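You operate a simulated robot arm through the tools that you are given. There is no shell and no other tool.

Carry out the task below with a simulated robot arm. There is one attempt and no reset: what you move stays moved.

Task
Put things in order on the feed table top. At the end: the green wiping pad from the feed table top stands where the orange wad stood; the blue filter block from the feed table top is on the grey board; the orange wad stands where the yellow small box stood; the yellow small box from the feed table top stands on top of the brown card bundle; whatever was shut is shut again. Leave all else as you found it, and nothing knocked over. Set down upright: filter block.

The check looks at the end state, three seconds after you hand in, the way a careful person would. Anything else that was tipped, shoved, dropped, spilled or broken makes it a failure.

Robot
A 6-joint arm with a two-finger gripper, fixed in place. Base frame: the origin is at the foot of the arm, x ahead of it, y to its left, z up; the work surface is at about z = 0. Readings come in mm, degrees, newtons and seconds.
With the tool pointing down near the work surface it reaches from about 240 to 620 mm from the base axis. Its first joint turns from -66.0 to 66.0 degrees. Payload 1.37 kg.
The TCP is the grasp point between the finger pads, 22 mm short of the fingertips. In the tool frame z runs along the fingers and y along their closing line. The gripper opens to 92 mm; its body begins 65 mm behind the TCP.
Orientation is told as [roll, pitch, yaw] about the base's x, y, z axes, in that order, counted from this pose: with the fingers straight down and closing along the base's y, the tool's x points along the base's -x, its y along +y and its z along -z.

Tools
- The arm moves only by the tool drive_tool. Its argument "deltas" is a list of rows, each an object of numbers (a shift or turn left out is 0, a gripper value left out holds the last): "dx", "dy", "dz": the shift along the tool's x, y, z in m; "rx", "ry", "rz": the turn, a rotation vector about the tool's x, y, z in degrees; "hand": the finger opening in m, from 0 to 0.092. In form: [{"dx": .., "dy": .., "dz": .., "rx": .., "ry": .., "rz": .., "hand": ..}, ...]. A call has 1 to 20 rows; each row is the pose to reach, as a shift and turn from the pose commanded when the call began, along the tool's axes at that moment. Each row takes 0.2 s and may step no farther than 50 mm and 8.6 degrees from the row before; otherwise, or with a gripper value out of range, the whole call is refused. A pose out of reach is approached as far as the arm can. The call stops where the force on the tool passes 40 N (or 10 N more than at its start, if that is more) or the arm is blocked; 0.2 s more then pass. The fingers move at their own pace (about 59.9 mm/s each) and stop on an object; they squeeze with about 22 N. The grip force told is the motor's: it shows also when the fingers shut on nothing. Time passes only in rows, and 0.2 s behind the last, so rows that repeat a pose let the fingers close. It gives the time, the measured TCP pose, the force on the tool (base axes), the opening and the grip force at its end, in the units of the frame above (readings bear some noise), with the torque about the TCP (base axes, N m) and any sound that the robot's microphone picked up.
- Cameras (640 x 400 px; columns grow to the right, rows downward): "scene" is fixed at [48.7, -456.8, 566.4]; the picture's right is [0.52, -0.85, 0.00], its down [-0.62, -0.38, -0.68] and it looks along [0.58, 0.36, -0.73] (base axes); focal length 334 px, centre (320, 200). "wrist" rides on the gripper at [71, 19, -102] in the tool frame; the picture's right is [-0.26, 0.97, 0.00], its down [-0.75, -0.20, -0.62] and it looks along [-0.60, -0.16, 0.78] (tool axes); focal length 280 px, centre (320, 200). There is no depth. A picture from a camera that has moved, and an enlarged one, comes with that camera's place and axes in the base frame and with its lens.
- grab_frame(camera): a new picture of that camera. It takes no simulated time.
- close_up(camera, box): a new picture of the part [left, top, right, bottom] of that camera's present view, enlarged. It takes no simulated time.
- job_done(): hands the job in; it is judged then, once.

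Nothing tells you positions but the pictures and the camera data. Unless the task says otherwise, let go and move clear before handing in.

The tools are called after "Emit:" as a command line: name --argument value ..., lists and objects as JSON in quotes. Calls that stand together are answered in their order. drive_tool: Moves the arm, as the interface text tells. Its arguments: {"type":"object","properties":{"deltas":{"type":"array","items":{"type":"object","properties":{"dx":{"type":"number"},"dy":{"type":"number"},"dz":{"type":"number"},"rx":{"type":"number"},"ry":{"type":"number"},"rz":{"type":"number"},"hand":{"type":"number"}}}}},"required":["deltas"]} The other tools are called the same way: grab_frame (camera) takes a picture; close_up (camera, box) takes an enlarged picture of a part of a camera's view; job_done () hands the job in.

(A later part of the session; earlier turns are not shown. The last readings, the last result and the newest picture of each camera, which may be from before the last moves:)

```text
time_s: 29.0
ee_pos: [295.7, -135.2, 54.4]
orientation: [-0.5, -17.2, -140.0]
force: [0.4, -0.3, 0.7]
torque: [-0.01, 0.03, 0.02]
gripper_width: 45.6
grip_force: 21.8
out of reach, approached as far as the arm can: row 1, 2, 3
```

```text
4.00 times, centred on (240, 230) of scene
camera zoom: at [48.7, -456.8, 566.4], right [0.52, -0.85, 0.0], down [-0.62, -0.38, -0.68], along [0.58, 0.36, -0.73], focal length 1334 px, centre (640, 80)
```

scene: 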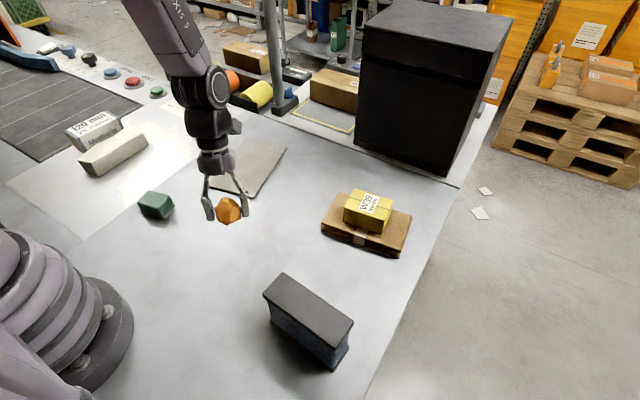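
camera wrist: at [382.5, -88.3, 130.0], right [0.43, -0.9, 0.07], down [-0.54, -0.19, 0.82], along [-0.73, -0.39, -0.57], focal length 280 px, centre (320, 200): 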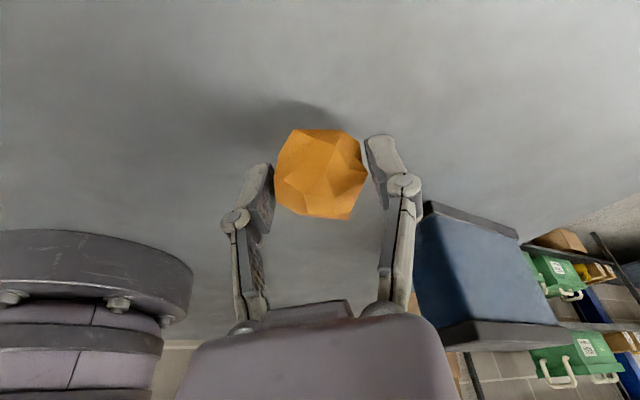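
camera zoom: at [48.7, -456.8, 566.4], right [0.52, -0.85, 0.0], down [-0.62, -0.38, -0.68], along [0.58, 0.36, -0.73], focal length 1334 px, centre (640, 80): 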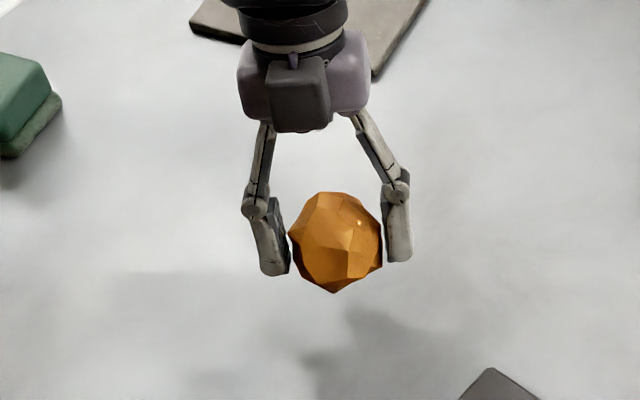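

The tilted grasp can't get low enough this near the base. Instead I'll set the wad down briefly on clear table at mid-range, re-grip it with the tool vertical, then bring it here. I'll lift and turn back first.

Emit:
drive_tool --deltas '[{"dx": -0.0094, "dz": -0.0304}, {"dx": -0.0189, "dz": -0.0609}, {"dx": -0.0283, "dz": -0.0913}, {"dx": -0.0236, "dy": 0.0046, "dz": -0.0928, "rx": -2.534, "rz": -8.189}, {"dx": -0.0189, "dy": 0.0092, "dz": -0.0942, "rx": -5.069, "rz": -16.377}, {"dx": -0.0142, "dy": 0.0138, "dz": -0.0957, "rx": -7.603, "rz": -24.566}, {"dx": -0.0094, "dy": 0.0184, "dz": -0.0971, "rx": -10.137, "rz": -32.754}, {"dx": -0.0047, "dy": 0.023, "dz": -0.0986, "rx": -12.671, "rz": -40.943}, {"dx": 0.0, "dy": 0.0276, "dz": -0.1, "rx": -15.206, "rz": -49.131}, {"dx": 0.0047, "dy": 0.0322, "dz": -0.1015, "rx": -17.74, "rz": -57.32}, {"dx": 0.0094, "dy": 0.0367, "dz": -0.103, "rx": -20.274, "rz": -65.509}, {"dx": 0.0141, "dy": 0.0413, "dz": -0.1044, "rx": -22.809, "rz": -73.697}, {"dx": 0.0189, "dy": 0.0459, "dz": -0.1059, "rx": -25.343, "rz": -81.886}, {"dx": 0.0236, "dy": 0.0505, "dz": -0.1073, "rx": -27.877, "rz": -90.074}, {"dx": 0.0283, "dy": 0.0551, "dz": -0.1088, "rx": -30.411, "rz": -98.263}, {"dx": 0.033, "dy": 0.0597, "dz": -0.1102, "rx": -32.946, "rz": -106.451}, {"dx": 0.0377, "dy": 0.0643, "dz": -0.1117, "rx": -35.48, "rz": -114.64}, {"dx": 0.0377, "dy": 0.0643, "dz": -0.1117, "rx": -35.48, "rz": -114.64}]'

Emit:
grab_frame --camera "scene"

Emit:
grab_frame --camera "wrist"

```text
time_s: 32.8
ee_pos: [390.1, -141.4, 152.5]
orientation: [-0.1, -17.1, -20.8]
force: [-0.5, -0.3, -0.3]
torque: [0.02, -0.01, 0.01]
gripper_width: 45.7
grip_force: 22.2
```

```text
taken
```

scene: 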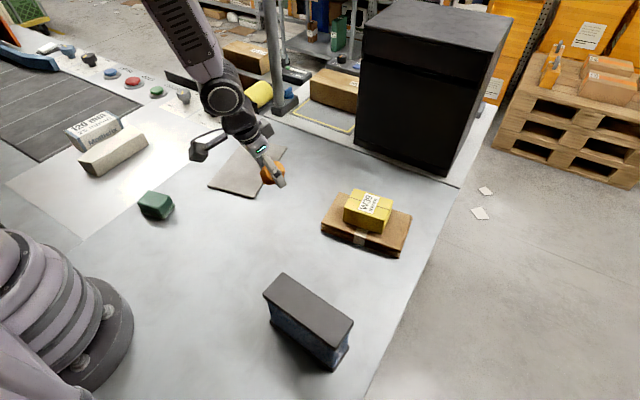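

```text
taken
camera wrist: at [305.1, -88.8, 227.8], right [0.58, 0.81, 0.07], down [0.43, -0.38, 0.82], along [0.69, -0.44, -0.57], focal length 280 px, centre (320, 200)
```

wrist: 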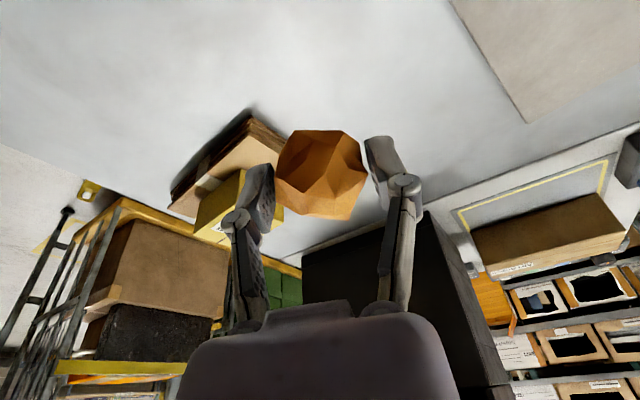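

Holding at (390,-141) over clear table. I'll lower here in stages.

Emit:
drive_tool --deltas '[{"dx": 0.0089, "dz": 0.0287}, {"dx": 0.0177, "dz": 0.0573}, {"dx": 0.0266, "dz": 0.086}, {"dx": 0.0325, "dz": 0.1051}, {"dx": 0.0325, "dz": 0.1051}]'

Emit:
close_up --camera "scene" --box '[210, 140, 350, 240]'

```text
time_s: 34.0
ee_pos: [406.1, -99.5, 44.3]
orientation: [-1.5, -16.9, -20.4]
force: [-0.2, 0.0, -1.9]
torque: [0.03, 0.0, -0.02]
gripper_width: 45.7
grip_force: 21.9
out of reach, approached as far as the arm can: row 1, 2, 3, 4, 5
```

```text
4.00 times, centred on (280, 190) of scene
camera zoom: at [48.7, -456.8, 566.4], right [0.52, -0.85, 0.0], down [-0.62, -0.38, -0.68], along [0.58, 0.36, -0.73], focal length 1334 px, centre (480, 240)
```

zoom: 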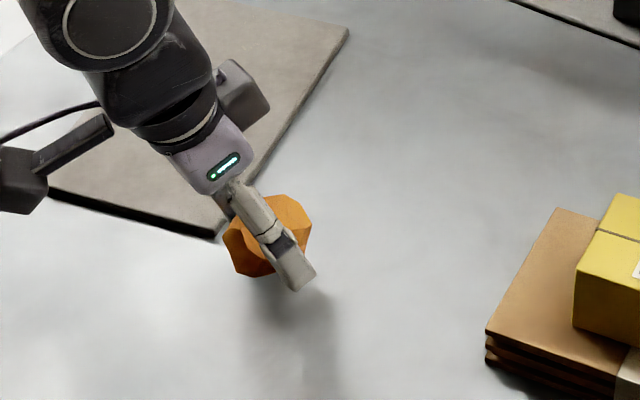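

The arm reports out of reach again, which looks like a wrist joint limit rather than distance. I'll look at the arm's posture before moving further.

Emit:
grab_frame --camera "scene"

Emit:
grab_frame --camera "wrist"

```text
taken
```

scene: 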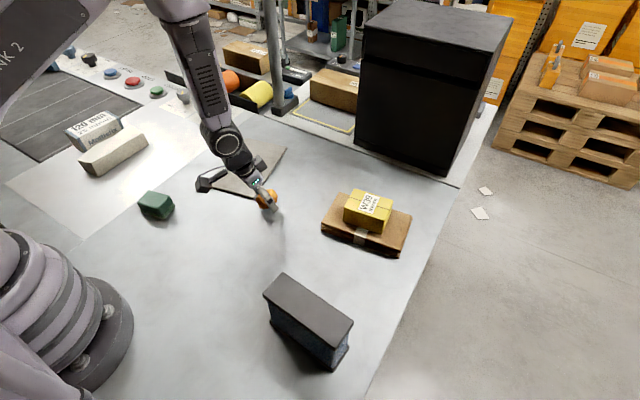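

```text
taken
camera wrist: at [321.6, -45.8, 120.0], right [0.58, 0.81, 0.05], down [0.44, -0.36, 0.82], along [0.69, -0.45, -0.57], focal length 280 px, centre (320, 200)
```

wrist: 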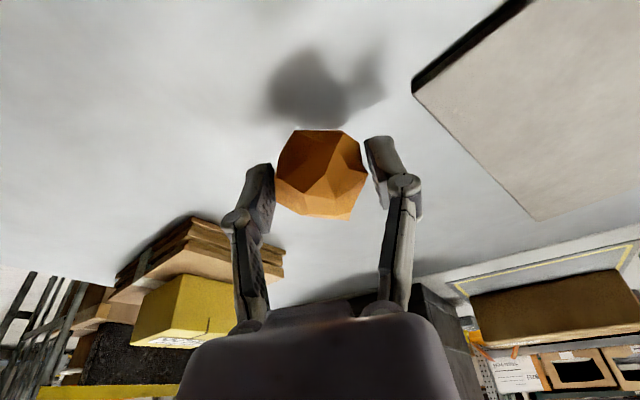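

The forearm is nearly in line with the leaning tool here, so the wrist is near a singular pose. I'll lift and carry the wad back outward, where this tilt worked, and set it down there for a vertical re-grip.

Emit:
drive_tool --deltas '[{"dx": -0.0103, "dz": -0.0338}, {"dx": -0.0207, "dz": -0.0676}, {"dx": -0.031, "dz": -0.1014}, {"dx": -0.0624, "dy": 0.0057, "dz": -0.0918}, {"dx": -0.0938, "dy": 0.0114, "dz": -0.0822}, {"dx": -0.1253, "dy": 0.0172, "dz": -0.0726}, {"dx": -0.1567, "dy": 0.0229, "dz": -0.063}, {"dx": -0.1881, "dy": 0.0286, "dz": -0.0534}, {"dx": -0.1881, "dy": 0.0286, "dz": -0.0534}]'

Emit:
grab_frame --camera "scene"

Emit:
grab_frame --camera "wrist"

```text
time_s: 36.0
ee_pos: [570.5, -127.2, 152.7]
orientation: [0.0, -17.2, -20.0]
force: [-0.3, -0.5, -0.1]
torque: [-0.01, -0.03, -0.01]
gripper_width: 45.7
grip_force: 21.7
out of reach, approached as far as the arm can: row 1, 3, 4
```

```text
taken
```

scene: 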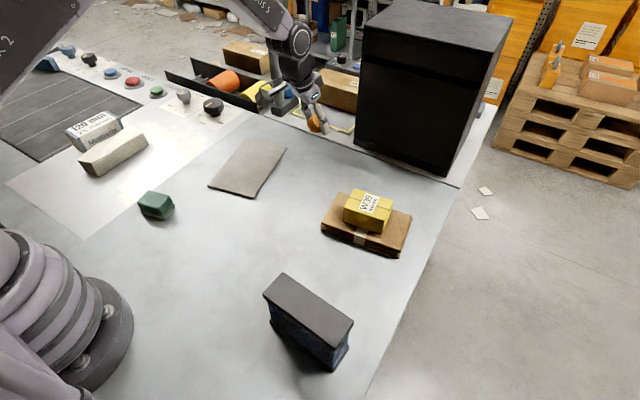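

```text
taken
camera wrist: at [484.9, -76.1, 228.4], right [0.57, 0.82, 0.08], down [0.43, -0.38, 0.82], along [0.7, -0.43, -0.57], focal length 280 px, centre (320, 200)
```

wrist: 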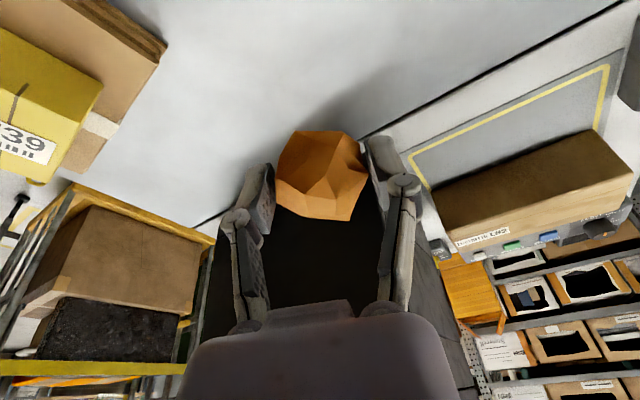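

The outward pose is reached and the wad hasn't moved in the grip. I'll lower it here.

Emit:
drive_tool --deltas '[{"dx": 0.0083, "dz": 0.0267}, {"dx": 0.0166, "dz": 0.0535}, {"dx": 0.0248, "dz": 0.0802}, {"dx": 0.0331, "dz": 0.107}, {"dx": 0.0331, "dz": 0.107}]'

Emit:
close_up --camera "scene" --box '[250, 100, 400, 200]'

```text
time_s: 37.2
ee_pos: [571.1, -126.5, 40.8]
orientation: [0.0, -17.2, -20.0]
force: [0.0, 0.5, -0.3]
torque: [0.03, -0.01, 0.02]
gripper_width: 45.6
grip_force: 22.0
```

```text
4.00 times, centred on (325, 150) of scene
camera zoom: at [48.7, -456.8, 566.4], right [0.52, -0.85, 0.0], down [-0.62, -0.38, -0.68], along [0.58, 0.36, -0.73], focal length 1334 px, centre (300, 400)
```

zoom: 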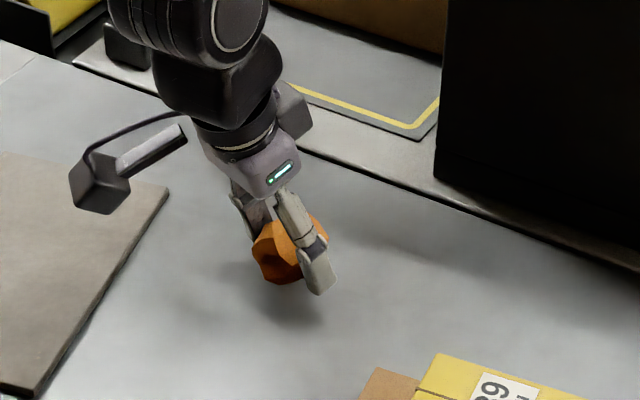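

In reach now. I'll lower the last centimetre gently.

Emit:
drive_tool --deltas '[{"dx": 0.0012, "dz": 0.0038}, {"dx": 0.0024, "dz": 0.0076}, {"dx": 0.0027, "dz": 0.0086}, {"dx": 0.0027, "dz": 0.0086}]'

```text
time_s: 38.2
ee_pos: [570.0, -127.0, 30.6]
orientation: [0.0, -17.3, -20.0]
force: [-0.5, -0.2, -0.6]
torque: [0.01, 0.01, -0.01]
gripper_width: 45.9
grip_force: 21.9
```

Emit:
drive_tool --deltas '[{"dx": 0.0003, "dz": 0.001}, {"dx": 0.0006, "dz": 0.0019}, {"dx": 0.0006, "dz": 0.0019}]'

```text
time_s: 39.0
ee_pos: [571.6, -127.5, 29.9]
orientation: [0.0, -17.4, -20.0]
force: [-3.4, -1.0, 14.7]
torque: [0.06, 0.06, 0.0]
gripper_width: 46.0
grip_force: 22.6
```

The wad touches the table. I'll ease off slightly and open.

Emit:
drive_tool --deltas '[{"dx": -0.0002, "dz": -0.0006}, {"dx": -0.0002, "dz": -0.0006, "hand": 0.06}, {"dx": -0.0002, "dz": -0.0006, "hand": 0.09}, {"dx": -0.0002, "dz": -0.0006, "hand": 0.09}, {"dx": -0.0002, "dz": -0.0006, "hand": 0.09}]'

Emit:
grab_frame --camera "wrist"

Emit:
close_up --camera "scene" --box '[250, 100, 400, 200]'

```text
time_s: 40.2
ee_pos: [571.3, -127.5, 28.4]
orientation: [0.0, -17.1, -19.9]
force: [-1.1, -0.2, -0.2]
torque: [-0.02, -0.01, 0.02]
gripper_width: 90.3
grip_force: 0.1
```

```text
taken
camera wrist: at [484.6, -76.5, 105.2], right [0.57, 0.82, 0.08], down [0.43, -0.37, 0.82], along [0.7, -0.43, -0.57], focal length 280 px, centre (320, 200)
```

wrist: 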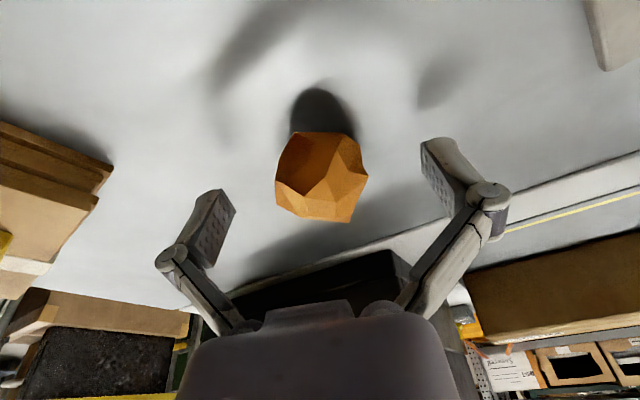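

```text
4.00 times, centred on (325, 150) of scene
camera zoom: at [48.7, -456.8, 566.4], right [0.52, -0.85, 0.0], down [-0.62, -0.38, -0.68], along [0.58, 0.36, -0.73], focal length 1334 px, centre (300, 400)
```

zoom: 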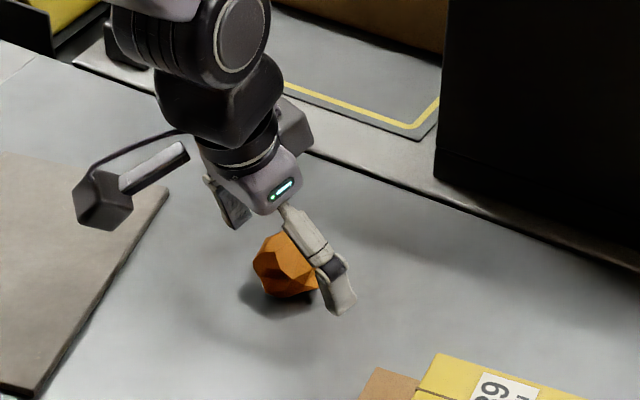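

The wad stayed put. I'll rise, make the tool vertical, and check alignment for the re-grip.

Emit:
drive_tool --deltas '[{"dx": -0.0054, "dz": -0.0175}, {"dx": -0.0163, "dz": -0.0525}, {"dx": -0.0271, "dz": -0.0876}, {"dx": -0.0325, "dz": -0.1051, "ry": 5.8}, {"dx": -0.0325, "dz": -0.1051, "ry": 11.5}, {"dx": -0.0325, "dz": -0.1051, "ry": 17.2}, {"dx": -0.0325, "dz": -0.1051, "ry": 17.2}]'

Emit:
grab_frame --camera "wrist"

```text
time_s: 41.8
ee_pos: [568.6, -128.0, 137.8]
orientation: [0.1, 0.1, -20.0]
force: [-0.1, 0.2, -0.7]
torque: [0.0, 0.01, -0.01]
gripper_width: 90.0
grip_force: 0.2
```

```text
taken
camera wrist: at [508.8, -85.1, 240.4], right [0.58, 0.82, 0.0], down [0.64, -0.45, 0.62], along [0.51, -0.36, -0.78], focal length 280 px, centre (320, 200)
```

wrist: 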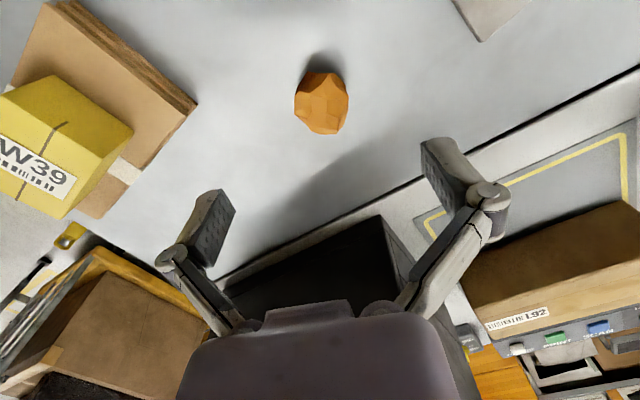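

The wad is centred under the vertical tool. I'll lower and close.

Emit:
drive_tool --deltas '[{"dx": -0.0015, "dz": 0.03}, {"dx": -0.0015, "dz": 0.065}, {"dx": -0.0015, "dz": 0.095}, {"dx": -0.0015, "dz": 0.111}, {"dx": -0.0015, "dz": 0.111}]'

Emit:
grab_frame --camera "wrist"

```text
time_s: 43.0
ee_pos: [570.3, -128.6, 28.2]
orientation: [0.1, 0.0, -20.1]
force: [-0.5, -0.6, 0.3]
torque: [-0.03, 0.03, -0.03]
gripper_width: 89.9
grip_force: 0.1
```

```text
taken
camera wrist: at [510.5, -86.5, 130.0], right [0.58, 0.82, 0.0], down [0.64, -0.45, 0.63], along [0.51, -0.36, -0.78], focal length 280 px, centre (320, 200)
```

wrist: 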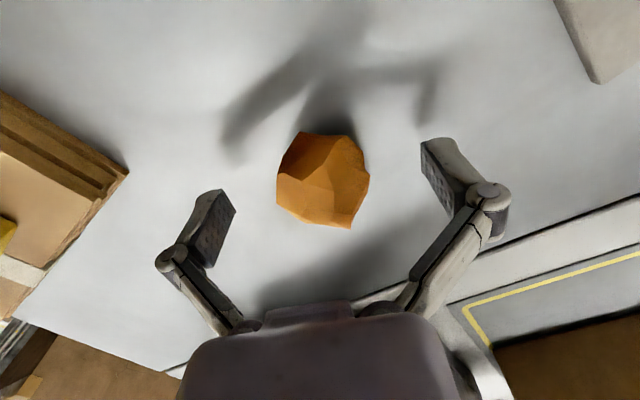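

Emit:
drive_tool --deltas '[{"hand": 0.02}, {"hand": 0.02}, {"hand": 0.02}, {"hand": 0.02}, {"hand": 0.02}]'

Emit:
grab_frame --camera "wrist"

```text
time_s: 44.2
ee_pos: [570.3, -128.0, 28.1]
orientation: [0.0, -0.1, -20.0]
force: [-1.2, 0.9, 3.6]
torque: [-0.01, -0.01, -0.02]
gripper_width: 45.6
grip_force: 22.3
```

```text
taken
camera wrist: at [510.6, -86.6, 130.6], right [0.58, 0.82, 0.0], down [0.64, -0.45, 0.63], along [0.51, -0.36, -0.78], focal length 280 px, centre (320, 200)
```

wrist: 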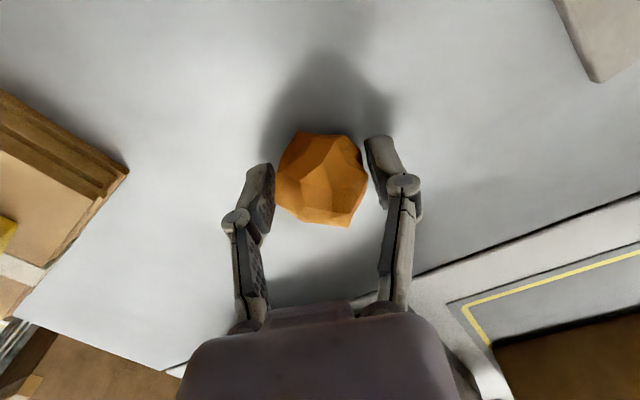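

The wad is gripped with the tool vertical. I'll lift and carry it to (280.5,-130.5).

Emit:
drive_tool --deltas '[{"dz": -0.02}, {"dz": -0.05}, {"dz": -0.09}, {"dz": -0.12}, {"dx": 0.034, "dy": -0.0126, "dz": -0.12}, {"dx": 0.0681, "dy": -0.0252, "dz": -0.12}, {"dx": 0.1021, "dy": -0.0378, "dz": -0.12}, {"dx": 0.1361, "dy": -0.0505, "dz": -0.12}, {"dx": 0.1701, "dy": -0.0631, "dz": -0.12}, {"dx": 0.2042, "dy": -0.0757, "dz": -0.12}, {"dx": 0.2382, "dy": -0.0883, "dz": -0.12}, {"dx": 0.2722, "dy": -0.1009, "dz": -0.12}, {"dx": 0.2722, "dy": -0.1009, "dz": -0.12}]'

Emit:
grab_frame --camera "wrist"

Emit:
grab_frame --camera "scene"

```text
time_s: 47.0
ee_pos: [280.7, -130.7, 146.6]
orientation: [0.0, 0.0, -20.0]
force: [-0.1, -0.2, -0.7]
torque: [-0.02, 0.02, -0.02]
gripper_width: 45.5
grip_force: 22.3
```

```text
taken
camera wrist: at [220.6, -88.6, 248.3], right [0.58, 0.82, 0.0], down [0.64, -0.45, 0.63], along [0.51, -0.36, -0.78], focal length 280 px, centre (320, 200)
```

wrist: 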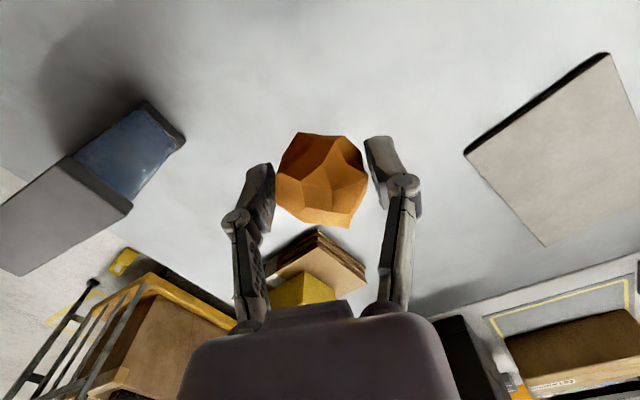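

```text
taken
```

scene: 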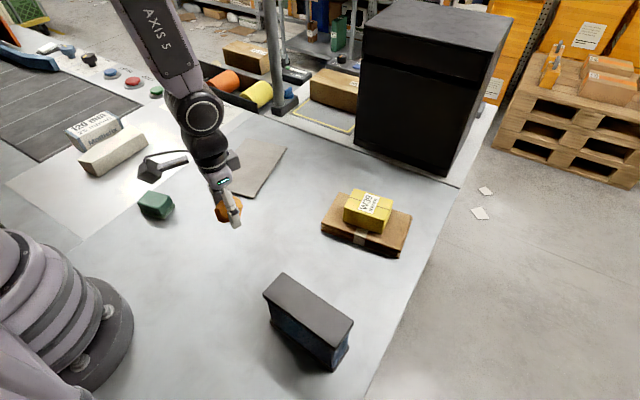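

Over the target at (280.8,-130.8). I'll lower to just above the surface.

Emit:
drive_tool --deltas '[{"dz": 0.03}, {"dz": 0.06}, {"dz": 0.09}, {"dz": 0.109}, {"dz": 0.109}]'

```text
time_s: 48.2
ee_pos: [281.0, -132.0, 37.8]
orientation: [0.0, 0.0, -20.0]
force: [0.0, 0.1, -0.4]
torque: [0.01, 0.0, -0.01]
gripper_width: 45.7
grip_force: 22.0
```

Emit:
drive_tool --deltas '[{"dz": 0.003}, {"dz": 0.006}, {"dz": 0.0075}, {"dz": 0.0075}]'

```text
time_s: 49.2
ee_pos: [280.6, -130.0, 31.7]
orientation: [0.0, 0.0, -20.1]
force: [-0.9, 0.2, -0.3]
torque: [0.04, -0.01, -0.02]
gripper_width: 45.6
grip_force: 21.7
```

Emit:
drive_tool --deltas '[{"dz": 0.001}, {"dz": 0.002}, {"dz": 0.002}]'

```text
time_s: 50.0
ee_pos: [281.4, -130.1, 30.3]
orientation: [0.0, 0.0, -20.0]
force: [0.2, -0.2, -0.2]
torque: [-0.03, 0.01, 0.02]
gripper_width: 45.5
grip_force: 21.8
```

Emit:
drive_tool --deltas '[{"dz": 0.0008}, {"dz": 0.0016}, {"dz": 0.0016}]'

```text
time_s: 50.8
ee_pos: [281.4, -130.0, 28.9]
orientation: [0.0, -0.1, -20.0]
force: [-2.3, -3.5, 17.6]
torque: [-0.07, -0.04, 0.01]
gripper_width: 45.5
grip_force: 21.8
```

Contact is made. I'll ease off slightly, open, and look.

Emit:
drive_tool --deltas '[{"dz": -0.0008}, {"dz": -0.0008, "hand": 0.06}, {"dz": -0.0008, "hand": 0.09}, {"dz": -0.0008, "hand": 0.09}, {"dz": -0.0008, "hand": 0.09}]'

Emit:
grab_frame --camera "wrist"

Emit:
close_up --camera "scene" --box '[170, 180, 310, 280]'

```text
time_s: 52.0
ee_pos: [279.8, -130.4, 29.6]
orientation: [0.0, 0.0, -20.0]
force: [-0.6, 0.9, -0.3]
torque: [0.0, 0.01, 0.0]
gripper_width: 90.0
grip_force: 0.0
```

```text
taken
camera wrist: at [220.3, -88.2, 130.4], right [0.58, 0.82, 0.0], down [0.64, -0.45, 0.63], along [0.51, -0.36, -0.78], focal length 280 px, centre (320, 200)
```

wrist: 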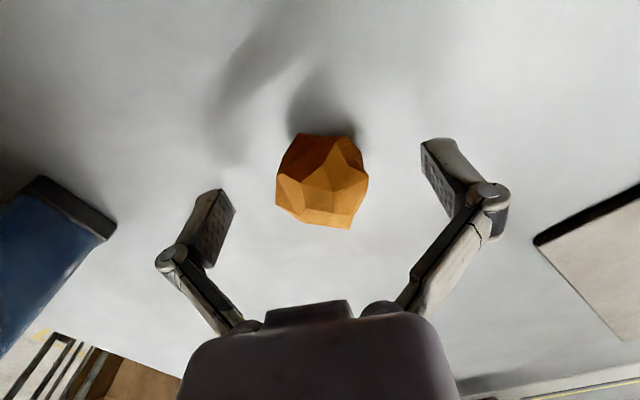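

```text
4.00 times, centred on (240, 230) of scene
camera zoom: at [48.7, -456.8, 566.4], right [0.52, -0.85, 0.0], down [-0.62, -0.38, -0.68], along [0.58, 0.36, -0.73], focal length 1334 px, centre (640, 80)
```

zoom: 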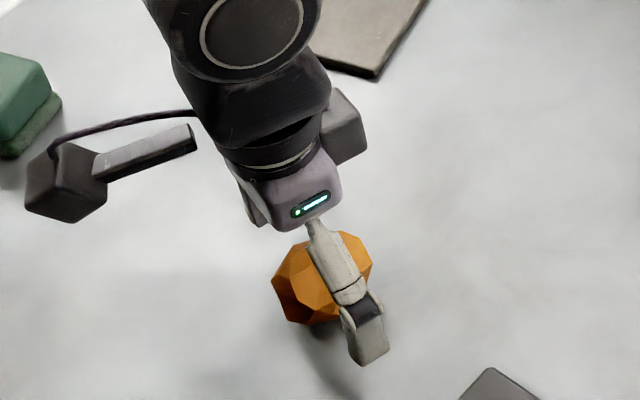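

The wad stands in the yellow box's old place. I'll rise and move over to the green pad near (281,113).

Emit:
drive_tool --deltas '[{"dz": -0.03}, {"dz": -0.07}, {"dz": -0.11}, {"dz": -0.13}, {"dx": 0.0118, "dy": 0.0326, "dz": -0.13, "rz": -5}, {"dx": 0.0236, "dy": 0.0653, "dz": -0.13, "rz": -10}, {"dx": 0.0354, "dy": 0.0979, "dz": -0.13, "rz": -15}, {"dx": 0.0472, "dy": 0.1306, "dz": -0.13, "rz": -20}, {"dx": 0.059, "dy": 0.1632, "dz": -0.13, "rz": -25}, {"dx": 0.0708, "dy": 0.1959, "dz": -0.13, "rz": -30}, {"dx": 0.0826, "dy": 0.2285, "dz": -0.13, "rz": -35}, {"dx": 0.0826, "dy": 0.2285, "dz": -0.13, "rz": -35}]'

Emit:
grab_frame --camera "wrist"

Emit:
grab_frame --camera "scene"

```text
time_s: 54.6
ee_pos: [280.5, 114.7, 159.7]
orientation: [0.0, -0.1, 15.0]
force: [-0.3, -0.2, 0.6]
torque: [0.02, 0.02, 0.02]
gripper_width: 89.7
grip_force: 0.1
```

```text
taken
camera wrist: at [206.6, 113.5, 261.5], right [0.0, 1.0, 0.0], down [0.78, 0.0, 0.63], along [0.63, 0.0, -0.78], focal length 280 px, centre (320, 200)
```

wrist: 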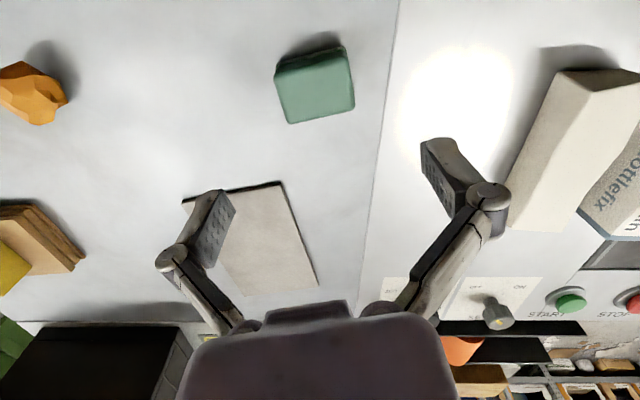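

```text
taken
```

scene: 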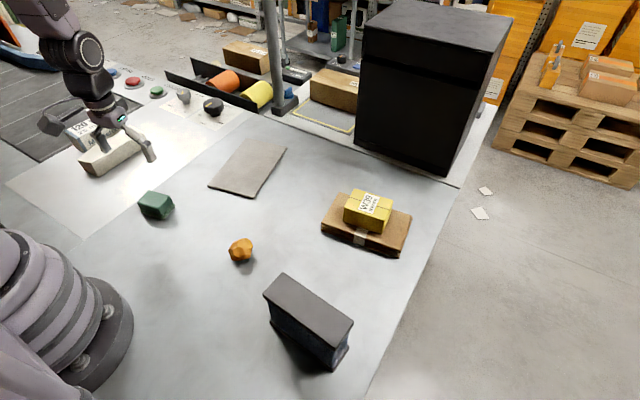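

The green pad is in view. I'll enlarge it to find its outline.

Emit:
close_up --camera "wrist" --box '[240, 20, 400, 140]'

Emit:
close_up --camera "scene" --box '[200, 220, 280, 270]'

```text
3.33 times, centred on (320, 80) of wrist
camera zoom: at [206.6, 113.5, 261.5], right [0.0, 1.0, 0.0], down [0.78, 0.0, 0.63], along [0.63, 0.0, -0.78], focal length 935 px, centre (320, 600)
```

zoom: 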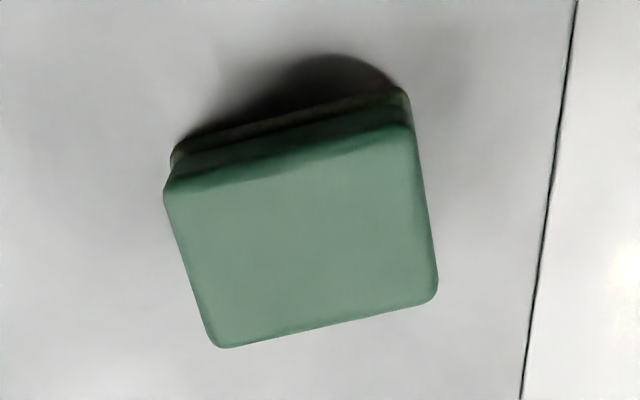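

```text
8.00 times, centred on (240, 245) of scene
camera zoom: at [48.7, -456.8, 566.4], right [0.52, -0.85, 0.0], down [-0.62, -0.38, -0.68], along [0.58, 0.36, -0.73], focal length 2668 px, centre (960, -160)
```

zoom: 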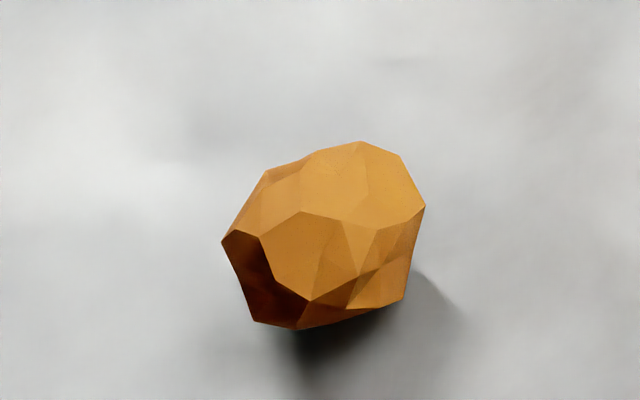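

The pad's centre is near (279,110), 57×39 mm, yaw about 13°. I'll lower with the fingers across its long side.

Emit:
drive_tool --deltas '[{"dx": 0.0018, "dy": -0.0029, "dz": 0.035, "rz": 1.7}, {"dx": 0.0018, "dy": -0.0029, "dz": 0.07, "rz": 1.7}, {"dx": 0.0018, "dy": -0.0029, "dz": 0.095, "rz": 1.7}, {"dx": 0.0018, "dy": -0.0029, "dz": 0.095, "rz": 1.7}]'

Emit:
grab_frame --camera "wrist"

```text
time_s: 55.6
ee_pos: [280.3, 111.1, 64.1]
orientation: [-0.1, -0.1, 13.4]
force: [-1.3, 0.1, -0.1]
torque: [0.0, -0.02, 0.0]
gripper_width: 90.2
grip_force: 0.1
```

```text
taken
camera wrist: at [207.9, 112.2, 165.4], right [0.03, 1.0, 0.0], down [0.78, -0.03, 0.63], along [0.63, -0.02, -0.78], focal length 280 px, centre (320, 200)
```

wrist: 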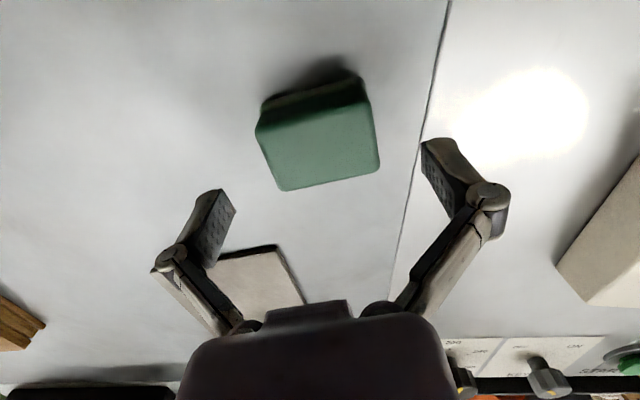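

The pad is centred between the fingers. I'll lower to z≈27 and close.

Emit:
drive_tool --deltas '[{"dx": 0.0022, "dz": 0.018}, {"dx": 0.0022, "dz": 0.036}, {"dx": 0.0022, "dz": 0.036}, {"dx": 0.0022, "dz": 0.036, "hand": 0.03}, {"dx": 0.0022, "dz": 0.036, "hand": 0.03}, {"dx": 0.0022, "dz": 0.036, "hand": 0.03}, {"dx": 0.0022, "dz": 0.036, "hand": 0.03}]'

Emit:
grab_frame --camera "wrist"

Emit:
close_up --camera "scene" --box '[90, 150, 230, 240]'

```text
time_s: 57.2
ee_pos: [278.4, 109.8, 28.1]
orientation: [0.1, 0.0, 13.3]
force: [-0.4, -0.1, 12.1]
torque: [0.0, 0.0, 0.01]
gripper_width: 59.3
grip_force: 21.9
```

```text
taken
camera wrist: at [205.3, 111.0, 129.6], right [0.03, 1.0, 0.0], down [0.78, -0.03, 0.63], along [0.63, -0.02, -0.78], focal length 280 px, centre (320, 200)
```

wrist: 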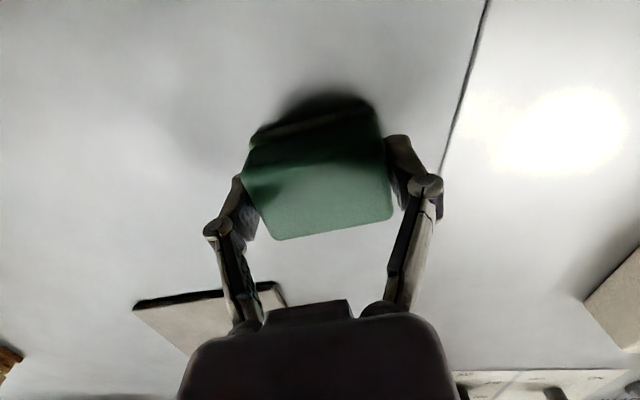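

```text
4.44 times, centred on (160, 195) of scene
camera zoom: at [48.6, -456.8, 566.4], right [0.52, -0.85, 0.0], down [-0.62, -0.38, -0.68], along [0.58, 0.36, -0.73], focal length 1482 px, centre (1031, 222)
```

zoom: 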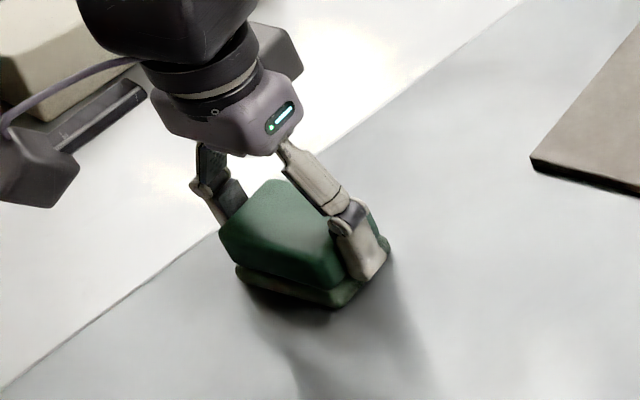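

The pad is gripped at 59 mm. I'll lift it.

Emit:
drive_tool --deltas '[{"dz": -0.015}, {"dz": -0.045}, {"dz": -0.085}, {"dz": -0.125}, {"dz": -0.125}]'

Emit:
grab_frame --camera "wrist"

Emit:
close_up --camera "scene" --box '[60, 90, 220, 210]'

```text
time_s: 58.4
ee_pos: [279.0, 109.4, 154.0]
orientation: [0.0, 0.0, 13.3]
force: [0.3, 0.1, -0.3]
torque: [-0.03, 0.0, 0.0]
gripper_width: 59.3
grip_force: 22.6
```

```text
taken
camera wrist: at [205.2, 111.0, 255.4], right [0.03, 1.0, 0.0], down [0.78, -0.03, 0.62], along [0.62, -0.02, -0.78], focal length 280 px, centre (320, 200)
```

wrist: 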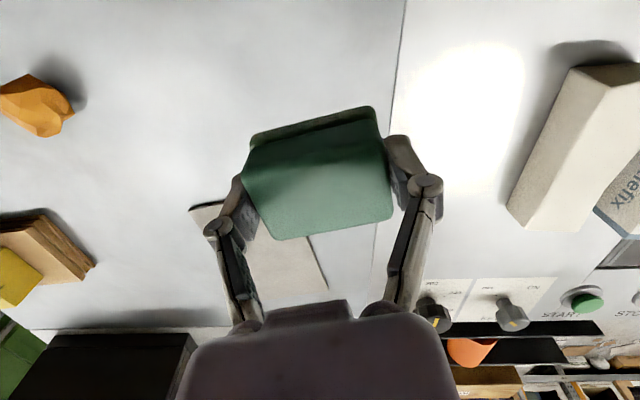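

```text
3.33 times, centred on (140, 150) of scene
camera zoom: at [48.7, -456.8, 566.4], right [0.52, -0.85, 0.0], down [-0.62, -0.38, -0.68], along [0.58, 0.36, -0.73], focal length 1112 px, centre (920, 367)
```

zoom: 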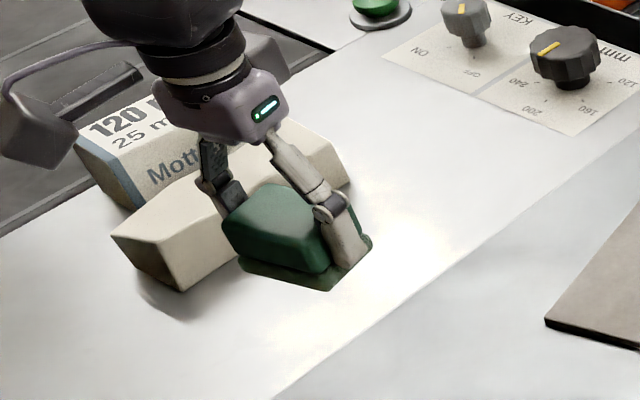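

The pad is held well. I'll carry it with the tool vertical to above the wad's old place and test the reach.

Emit:
drive_tool --deltas '[{"dx": -0.0271, "dy": -0.0329, "rz": 2.68}, {"dx": -0.0542, "dy": -0.0658, "rz": 5.36}, {"dx": -0.0813, "dy": -0.0987, "rz": 8.04}, {"dx": -0.1084, "dy": -0.1316, "rz": 10.72}, {"dx": -0.1355, "dy": -0.1646, "rz": 13.4}, {"dx": -0.1625, "dy": -0.1975, "rz": 16.08}, {"dx": -0.1896, "dy": -0.2304, "rz": 18.76}, {"dx": -0.2167, "dy": -0.2633, "rz": 21.44}, {"dx": -0.2438, "dy": -0.2962, "rz": 24.12}, {"dx": -0.2709, "dy": -0.3291, "rz": 26.8}, {"dx": -0.2709, "dy": -0.3291, "rz": 26.8}]'

Emit:
grab_frame --camera "scene"

```text
time_s: 60.8
ee_pos: [616.7, -147.3, 151.4]
orientation: [0.1, 0.2, -13.6]
force: [-0.2, 0.6, -0.9]
torque: [-0.03, 0.03, -0.01]
gripper_width: 59.3
grip_force: 22.3
```

```text
taken
```

scene: 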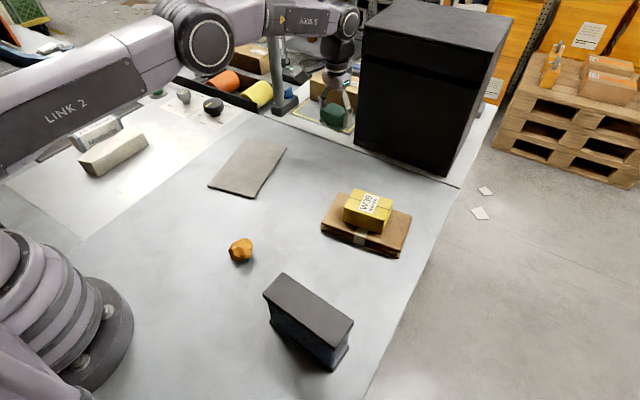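

It reached there vertically at z=151. I'll lower in stages and watch for a reach limit.

Emit:
drive_tool --deltas '[{"dz": 0.025}, {"dz": 0.05}, {"dz": 0.05}]'

```text
time_s: 61.6
ee_pos: [619.4, -146.5, 102.7]
orientation: [0.0, 0.0, -13.5]
force: [0.2, 0.0, -0.7]
torque: [0.01, 0.0, -0.02]
gripper_width: 59.1
grip_force: 22.1
```

Emit:
drive_tool --deltas '[{"dz": 0.02}, {"dz": 0.04}, {"dz": 0.055}, {"dz": 0.055}]'

Emit:
grab_frame --camera "wrist"

Emit:
close_up --camera "scene" --box '[270, 90, 430, 190]'

```text
time_s: 62.6
ee_pos: [616.7, -149.0, 48.3]
orientation: [-0.1, 0.0, -13.5]
force: [0.0, 0.7, -0.4]
torque: [0.0, -0.01, 0.03]
gripper_width: 59.1
grip_force: 21.6
```

```text
taken
camera wrist: at [552.2, -113.8, 149.5], right [0.48, 0.88, 0.0], down [0.68, -0.37, 0.62], along [0.55, -0.3, -0.78], focal length 280 px, centre (320, 200)
```

wrist: 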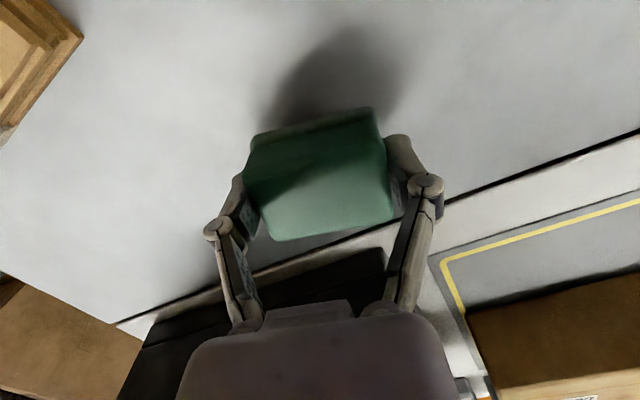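

```text
4.00 times, centred on (350, 140) of scene
camera zoom: at [48.7, -456.8, 566.4], right [0.52, -0.85, 0.0], down [-0.62, -0.38, -0.68], along [0.58, 0.36, -0.73], focal length 1334 px, centre (200, 440)
```

zoom: 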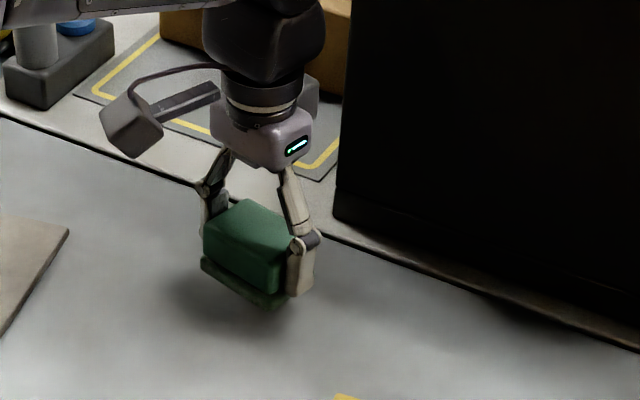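

The vertical pose is within reach, at (617,-149). I'll lower the last bit gently.

Emit:
drive_tool --deltas '[{"dz": 0.006}, {"dz": 0.012}, {"dz": 0.017}, {"dz": 0.017}]'

```text
time_s: 63.6
ee_pos: [614.0, -148.7, 31.3]
orientation: [0.1, 0.0, -13.4]
force: [0.4, 0.6, -0.7]
torque: [0.01, 0.0, 0.01]
gripper_width: 59.5
grip_force: 22.1
```

Emit:
drive_tool --deltas '[{"dz": 0.001}, {"dz": 0.002}, {"dz": 0.0025}, {"dz": 0.0025}]'

```text
time_s: 64.6
ee_pos: [614.4, -148.3, 29.6]
orientation: [0.0, 0.0, -13.5]
force: [0.3, 0.3, -0.1]
torque: [0.0, -0.01, 0.01]
gripper_width: 59.2
grip_force: 22.3
out of reach, approached as far as the arm can: row 1, 2, 3, 4
```

The reach limit has pulled it in only about 3 mm. I'll go down the remaining millimetres.

Emit:
drive_tool --deltas '[{"dz": 0.001}, {"dz": 0.002}, {"dz": 0.002}]'

Emit:
grab_frame --camera "wrist"

Emit:
close_up --camera "scene" --box '[290, 120, 390, 190]'

```text
time_s: 65.4
ee_pos: [614.5, -148.4, 27.7]
orientation: [0.0, -0.3, -13.5]
force: [-5.1, 1.4, 16.8]
torque: [0.05, 0.18, -0.01]
gripper_width: 59.4
grip_force: 21.2
```

```text
taken
camera wrist: at [549.2, -113.4, 129.5], right [0.48, 0.88, 0.0], down [0.68, -0.37, 0.63], along [0.55, -0.3, -0.78], focal length 280 px, centre (320, 200)
```

wrist: 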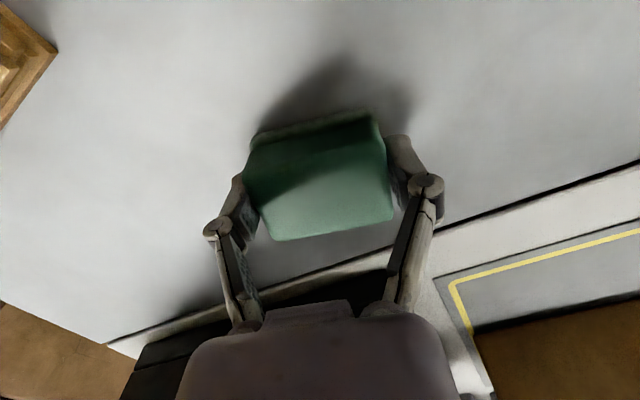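

```text
5.71 times, centred on (340, 155) of scene
camera zoom: at [48.6, -456.8, 566.4], right [0.52, -0.85, 0.0], down [-0.62, -0.38, -0.68], along [0.58, 0.36, -0.73], focal length 1906 px, centre (206, 457)
```

zoom: 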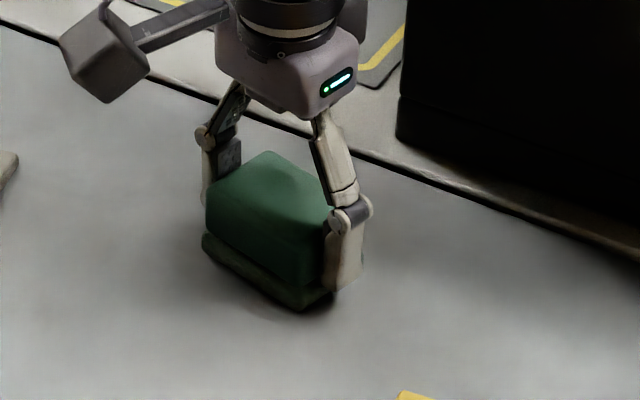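

The pad is down at about (614,-148.5). I'll ease off and open.

Emit:
drive_tool --deltas '[{"dz": -0.0008}, {"dz": -0.0008, "hand": 0.075}, {"dz": -0.0008, "hand": 0.09}, {"dz": -0.0008, "hand": 0.09}, {"dz": -0.0008, "hand": 0.09}]'

Emit:
grab_frame --camera "wrist"

```text
time_s: 66.6
ee_pos: [613.1, -147.5, 27.8]
orientation: [-0.1, -0.1, -13.5]
force: [-0.3, 0.2, -0.2]
torque: [-0.02, 0.0, -0.01]
gripper_width: 90.1
grip_force: 0.1
```

```text
taken
camera wrist: at [548.6, -113.1, 129.0], right [0.48, 0.88, 0.0], down [0.68, -0.37, 0.63], along [0.55, -0.3, -0.78], focal length 280 px, centre (320, 200)
```

wrist: 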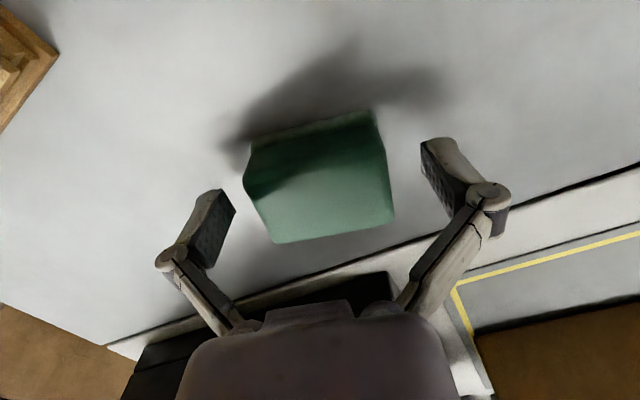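

Released cleanly. I'll rise straight up and check the pad.

Emit:
drive_tool --deltas '[{"dz": -0.02}, {"dz": -0.05}, {"dz": -0.09}, {"dz": -0.13}, {"dx": 0.04, "dz": -0.16}, {"dx": 0.04, "dz": -0.16}]'

Emit:
grab_frame --camera "wrist"

Emit:
grab_frame --camera "scene"

```text
time_s: 68.0
ee_pos: [574.4, -136.8, 187.9]
orientation: [0.0, 0.1, -13.5]
force: [-0.6, -1.0, 0.0]
torque: [0.0, 0.0, -0.01]
gripper_width: 89.8
grip_force: 0.0
```

```text
taken
camera wrist: at [509.8, -102.2, 289.5], right [0.48, 0.88, 0.0], down [0.68, -0.37, 0.63], along [0.55, -0.3, -0.78], focal length 280 px, centre (320, 200)
```

wrist: 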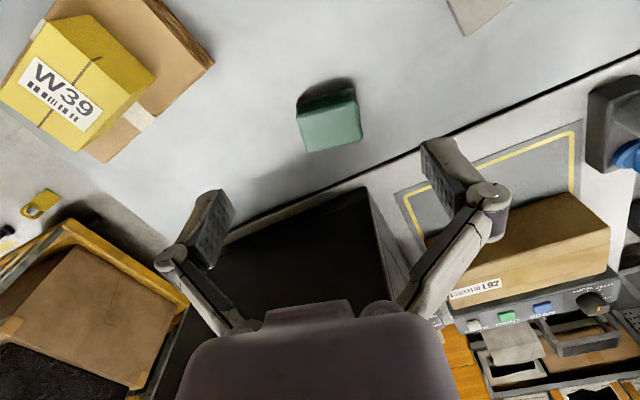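

```text
taken
```

scene: 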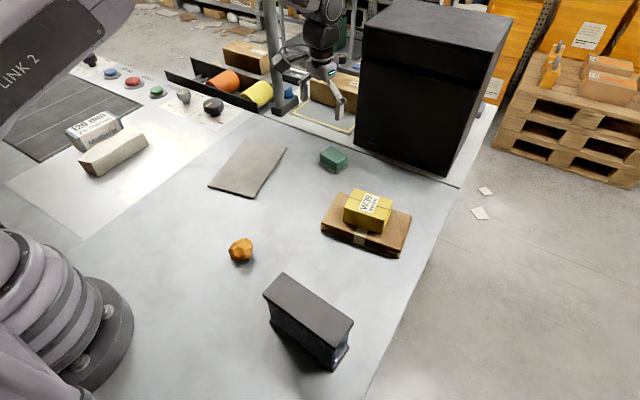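

The pad stands where the wad was. Now I'll go to the filter block near (224,-327) with the gripper turned across its narrow side.

Emit:
drive_tool --deltas '[{"dx": 0.0296, "dy": -0.0264, "dz": -0.0013, "rz": 8.18}, {"dx": 0.0592, "dy": -0.0528, "dz": -0.0025, "rz": 16.36}, {"dx": 0.0888, "dy": -0.0792, "dz": -0.0038, "rz": 24.54}, {"dx": 0.1184, "dy": -0.1056, "dz": -0.005, "rz": 32.72}, {"dx": 0.148, "dy": -0.132, "dz": -0.0063, "rz": 40.9}, {"dx": 0.1776, "dy": -0.1585, "dz": -0.0075, "rz": 49.08}, {"dx": 0.2072, "dy": -0.1849, "dz": -0.0088, "rz": 57.26}, {"dx": 0.2368, "dy": -0.2113, "dz": -0.01, "rz": 65.44}, {"dx": 0.2664, "dy": -0.2377, "dz": -0.0113, "rz": 73.62}, {"dx": 0.296, "dy": -0.2641, "dz": -0.0125, "rz": 81.8}, {"dx": 0.296, "dy": -0.2641, "dz": -0.0125, "rz": 81.8}]'

Emit:
grab_frame --camera "wrist"

Emit:
grab_frame --camera "scene"

```text
time_s: 70.4
ee_pos: [225.7, -327.6, 201.8]
orientation: [0.1, 0.1, -95.4]
force: [0.5, 0.6, -0.2]
torque: [0.01, 0.0, -0.04]
gripper_width: 90.2
grip_force: 0.0
```

```text
taken
camera wrist: at [250.6, -259.5, 302.5], right [0.94, -0.35, 0.0], down [-0.27, -0.73, 0.63], along [-0.22, -0.59, -0.78], focal length 280 px, centre (320, 200)
```

wrist: 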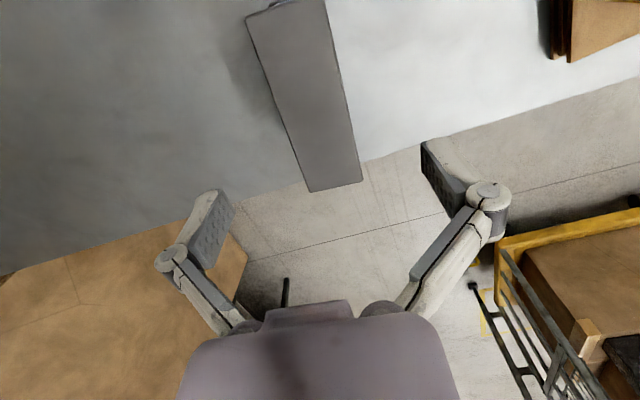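

```text
taken
```

scene: 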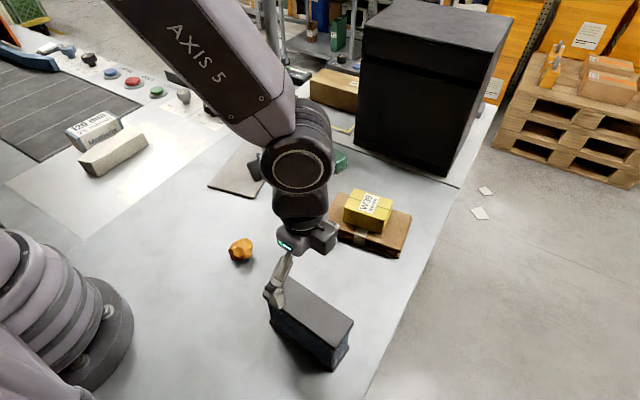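

The block's centre by the wrist view is near (219.5,-332.5). I'll shift over it and lower a bit to refine its top height.

Emit:
drive_tool --deltas '[{"dx": -0.0046, "dy": -0.0051, "dz": 0.015}, {"dx": -0.0046, "dy": -0.0051, "dz": 0.03}, {"dx": -0.0046, "dy": -0.0051, "dz": 0.045}, {"dx": -0.0046, "dy": -0.0051, "dz": 0.045}]'

Emit:
grab_frame --camera "wrist"

Emit:
close_up --camera "scene" --box '[220, 220, 380, 380]'

```text
time_s: 71.4
ee_pos: [219.9, -330.5, 155.2]
orientation: [0.0, 0.0, -95.3]
force: [0.0, 0.4, -0.6]
torque: [0.0, 0.01, 0.0]
gripper_width: 89.6
grip_force: 0.0
```

```text
taken
camera wrist: at [245.1, -262.8, 256.8], right [0.94, -0.35, 0.0], down [-0.27, -0.73, 0.63], along [-0.22, -0.59, -0.78], focal length 280 px, centre (320, 200)
```

wrist: 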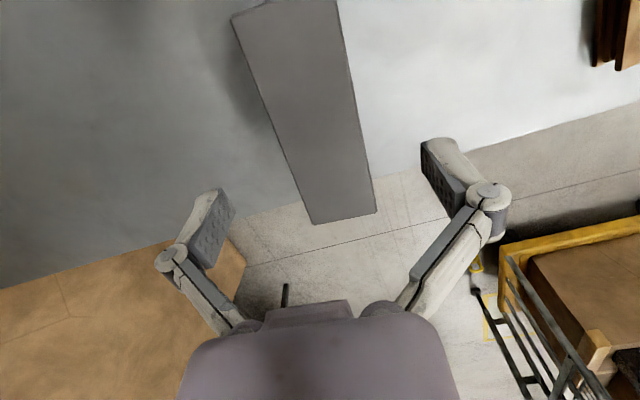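

```text
2.50 times, centred on (300, 300) of scene
camera zoom: at [48.7, -456.8, 566.4], right [0.52, -0.85, 0.0], down [-0.62, -0.38, -0.68], along [0.58, 0.36, -0.73], focal length 834 px, centre (370, -50)
```

zoom: 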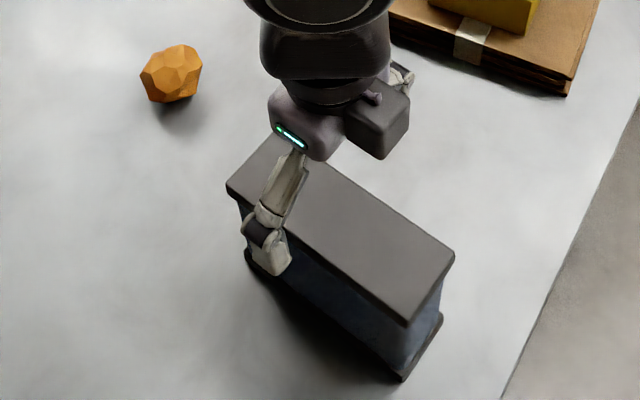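

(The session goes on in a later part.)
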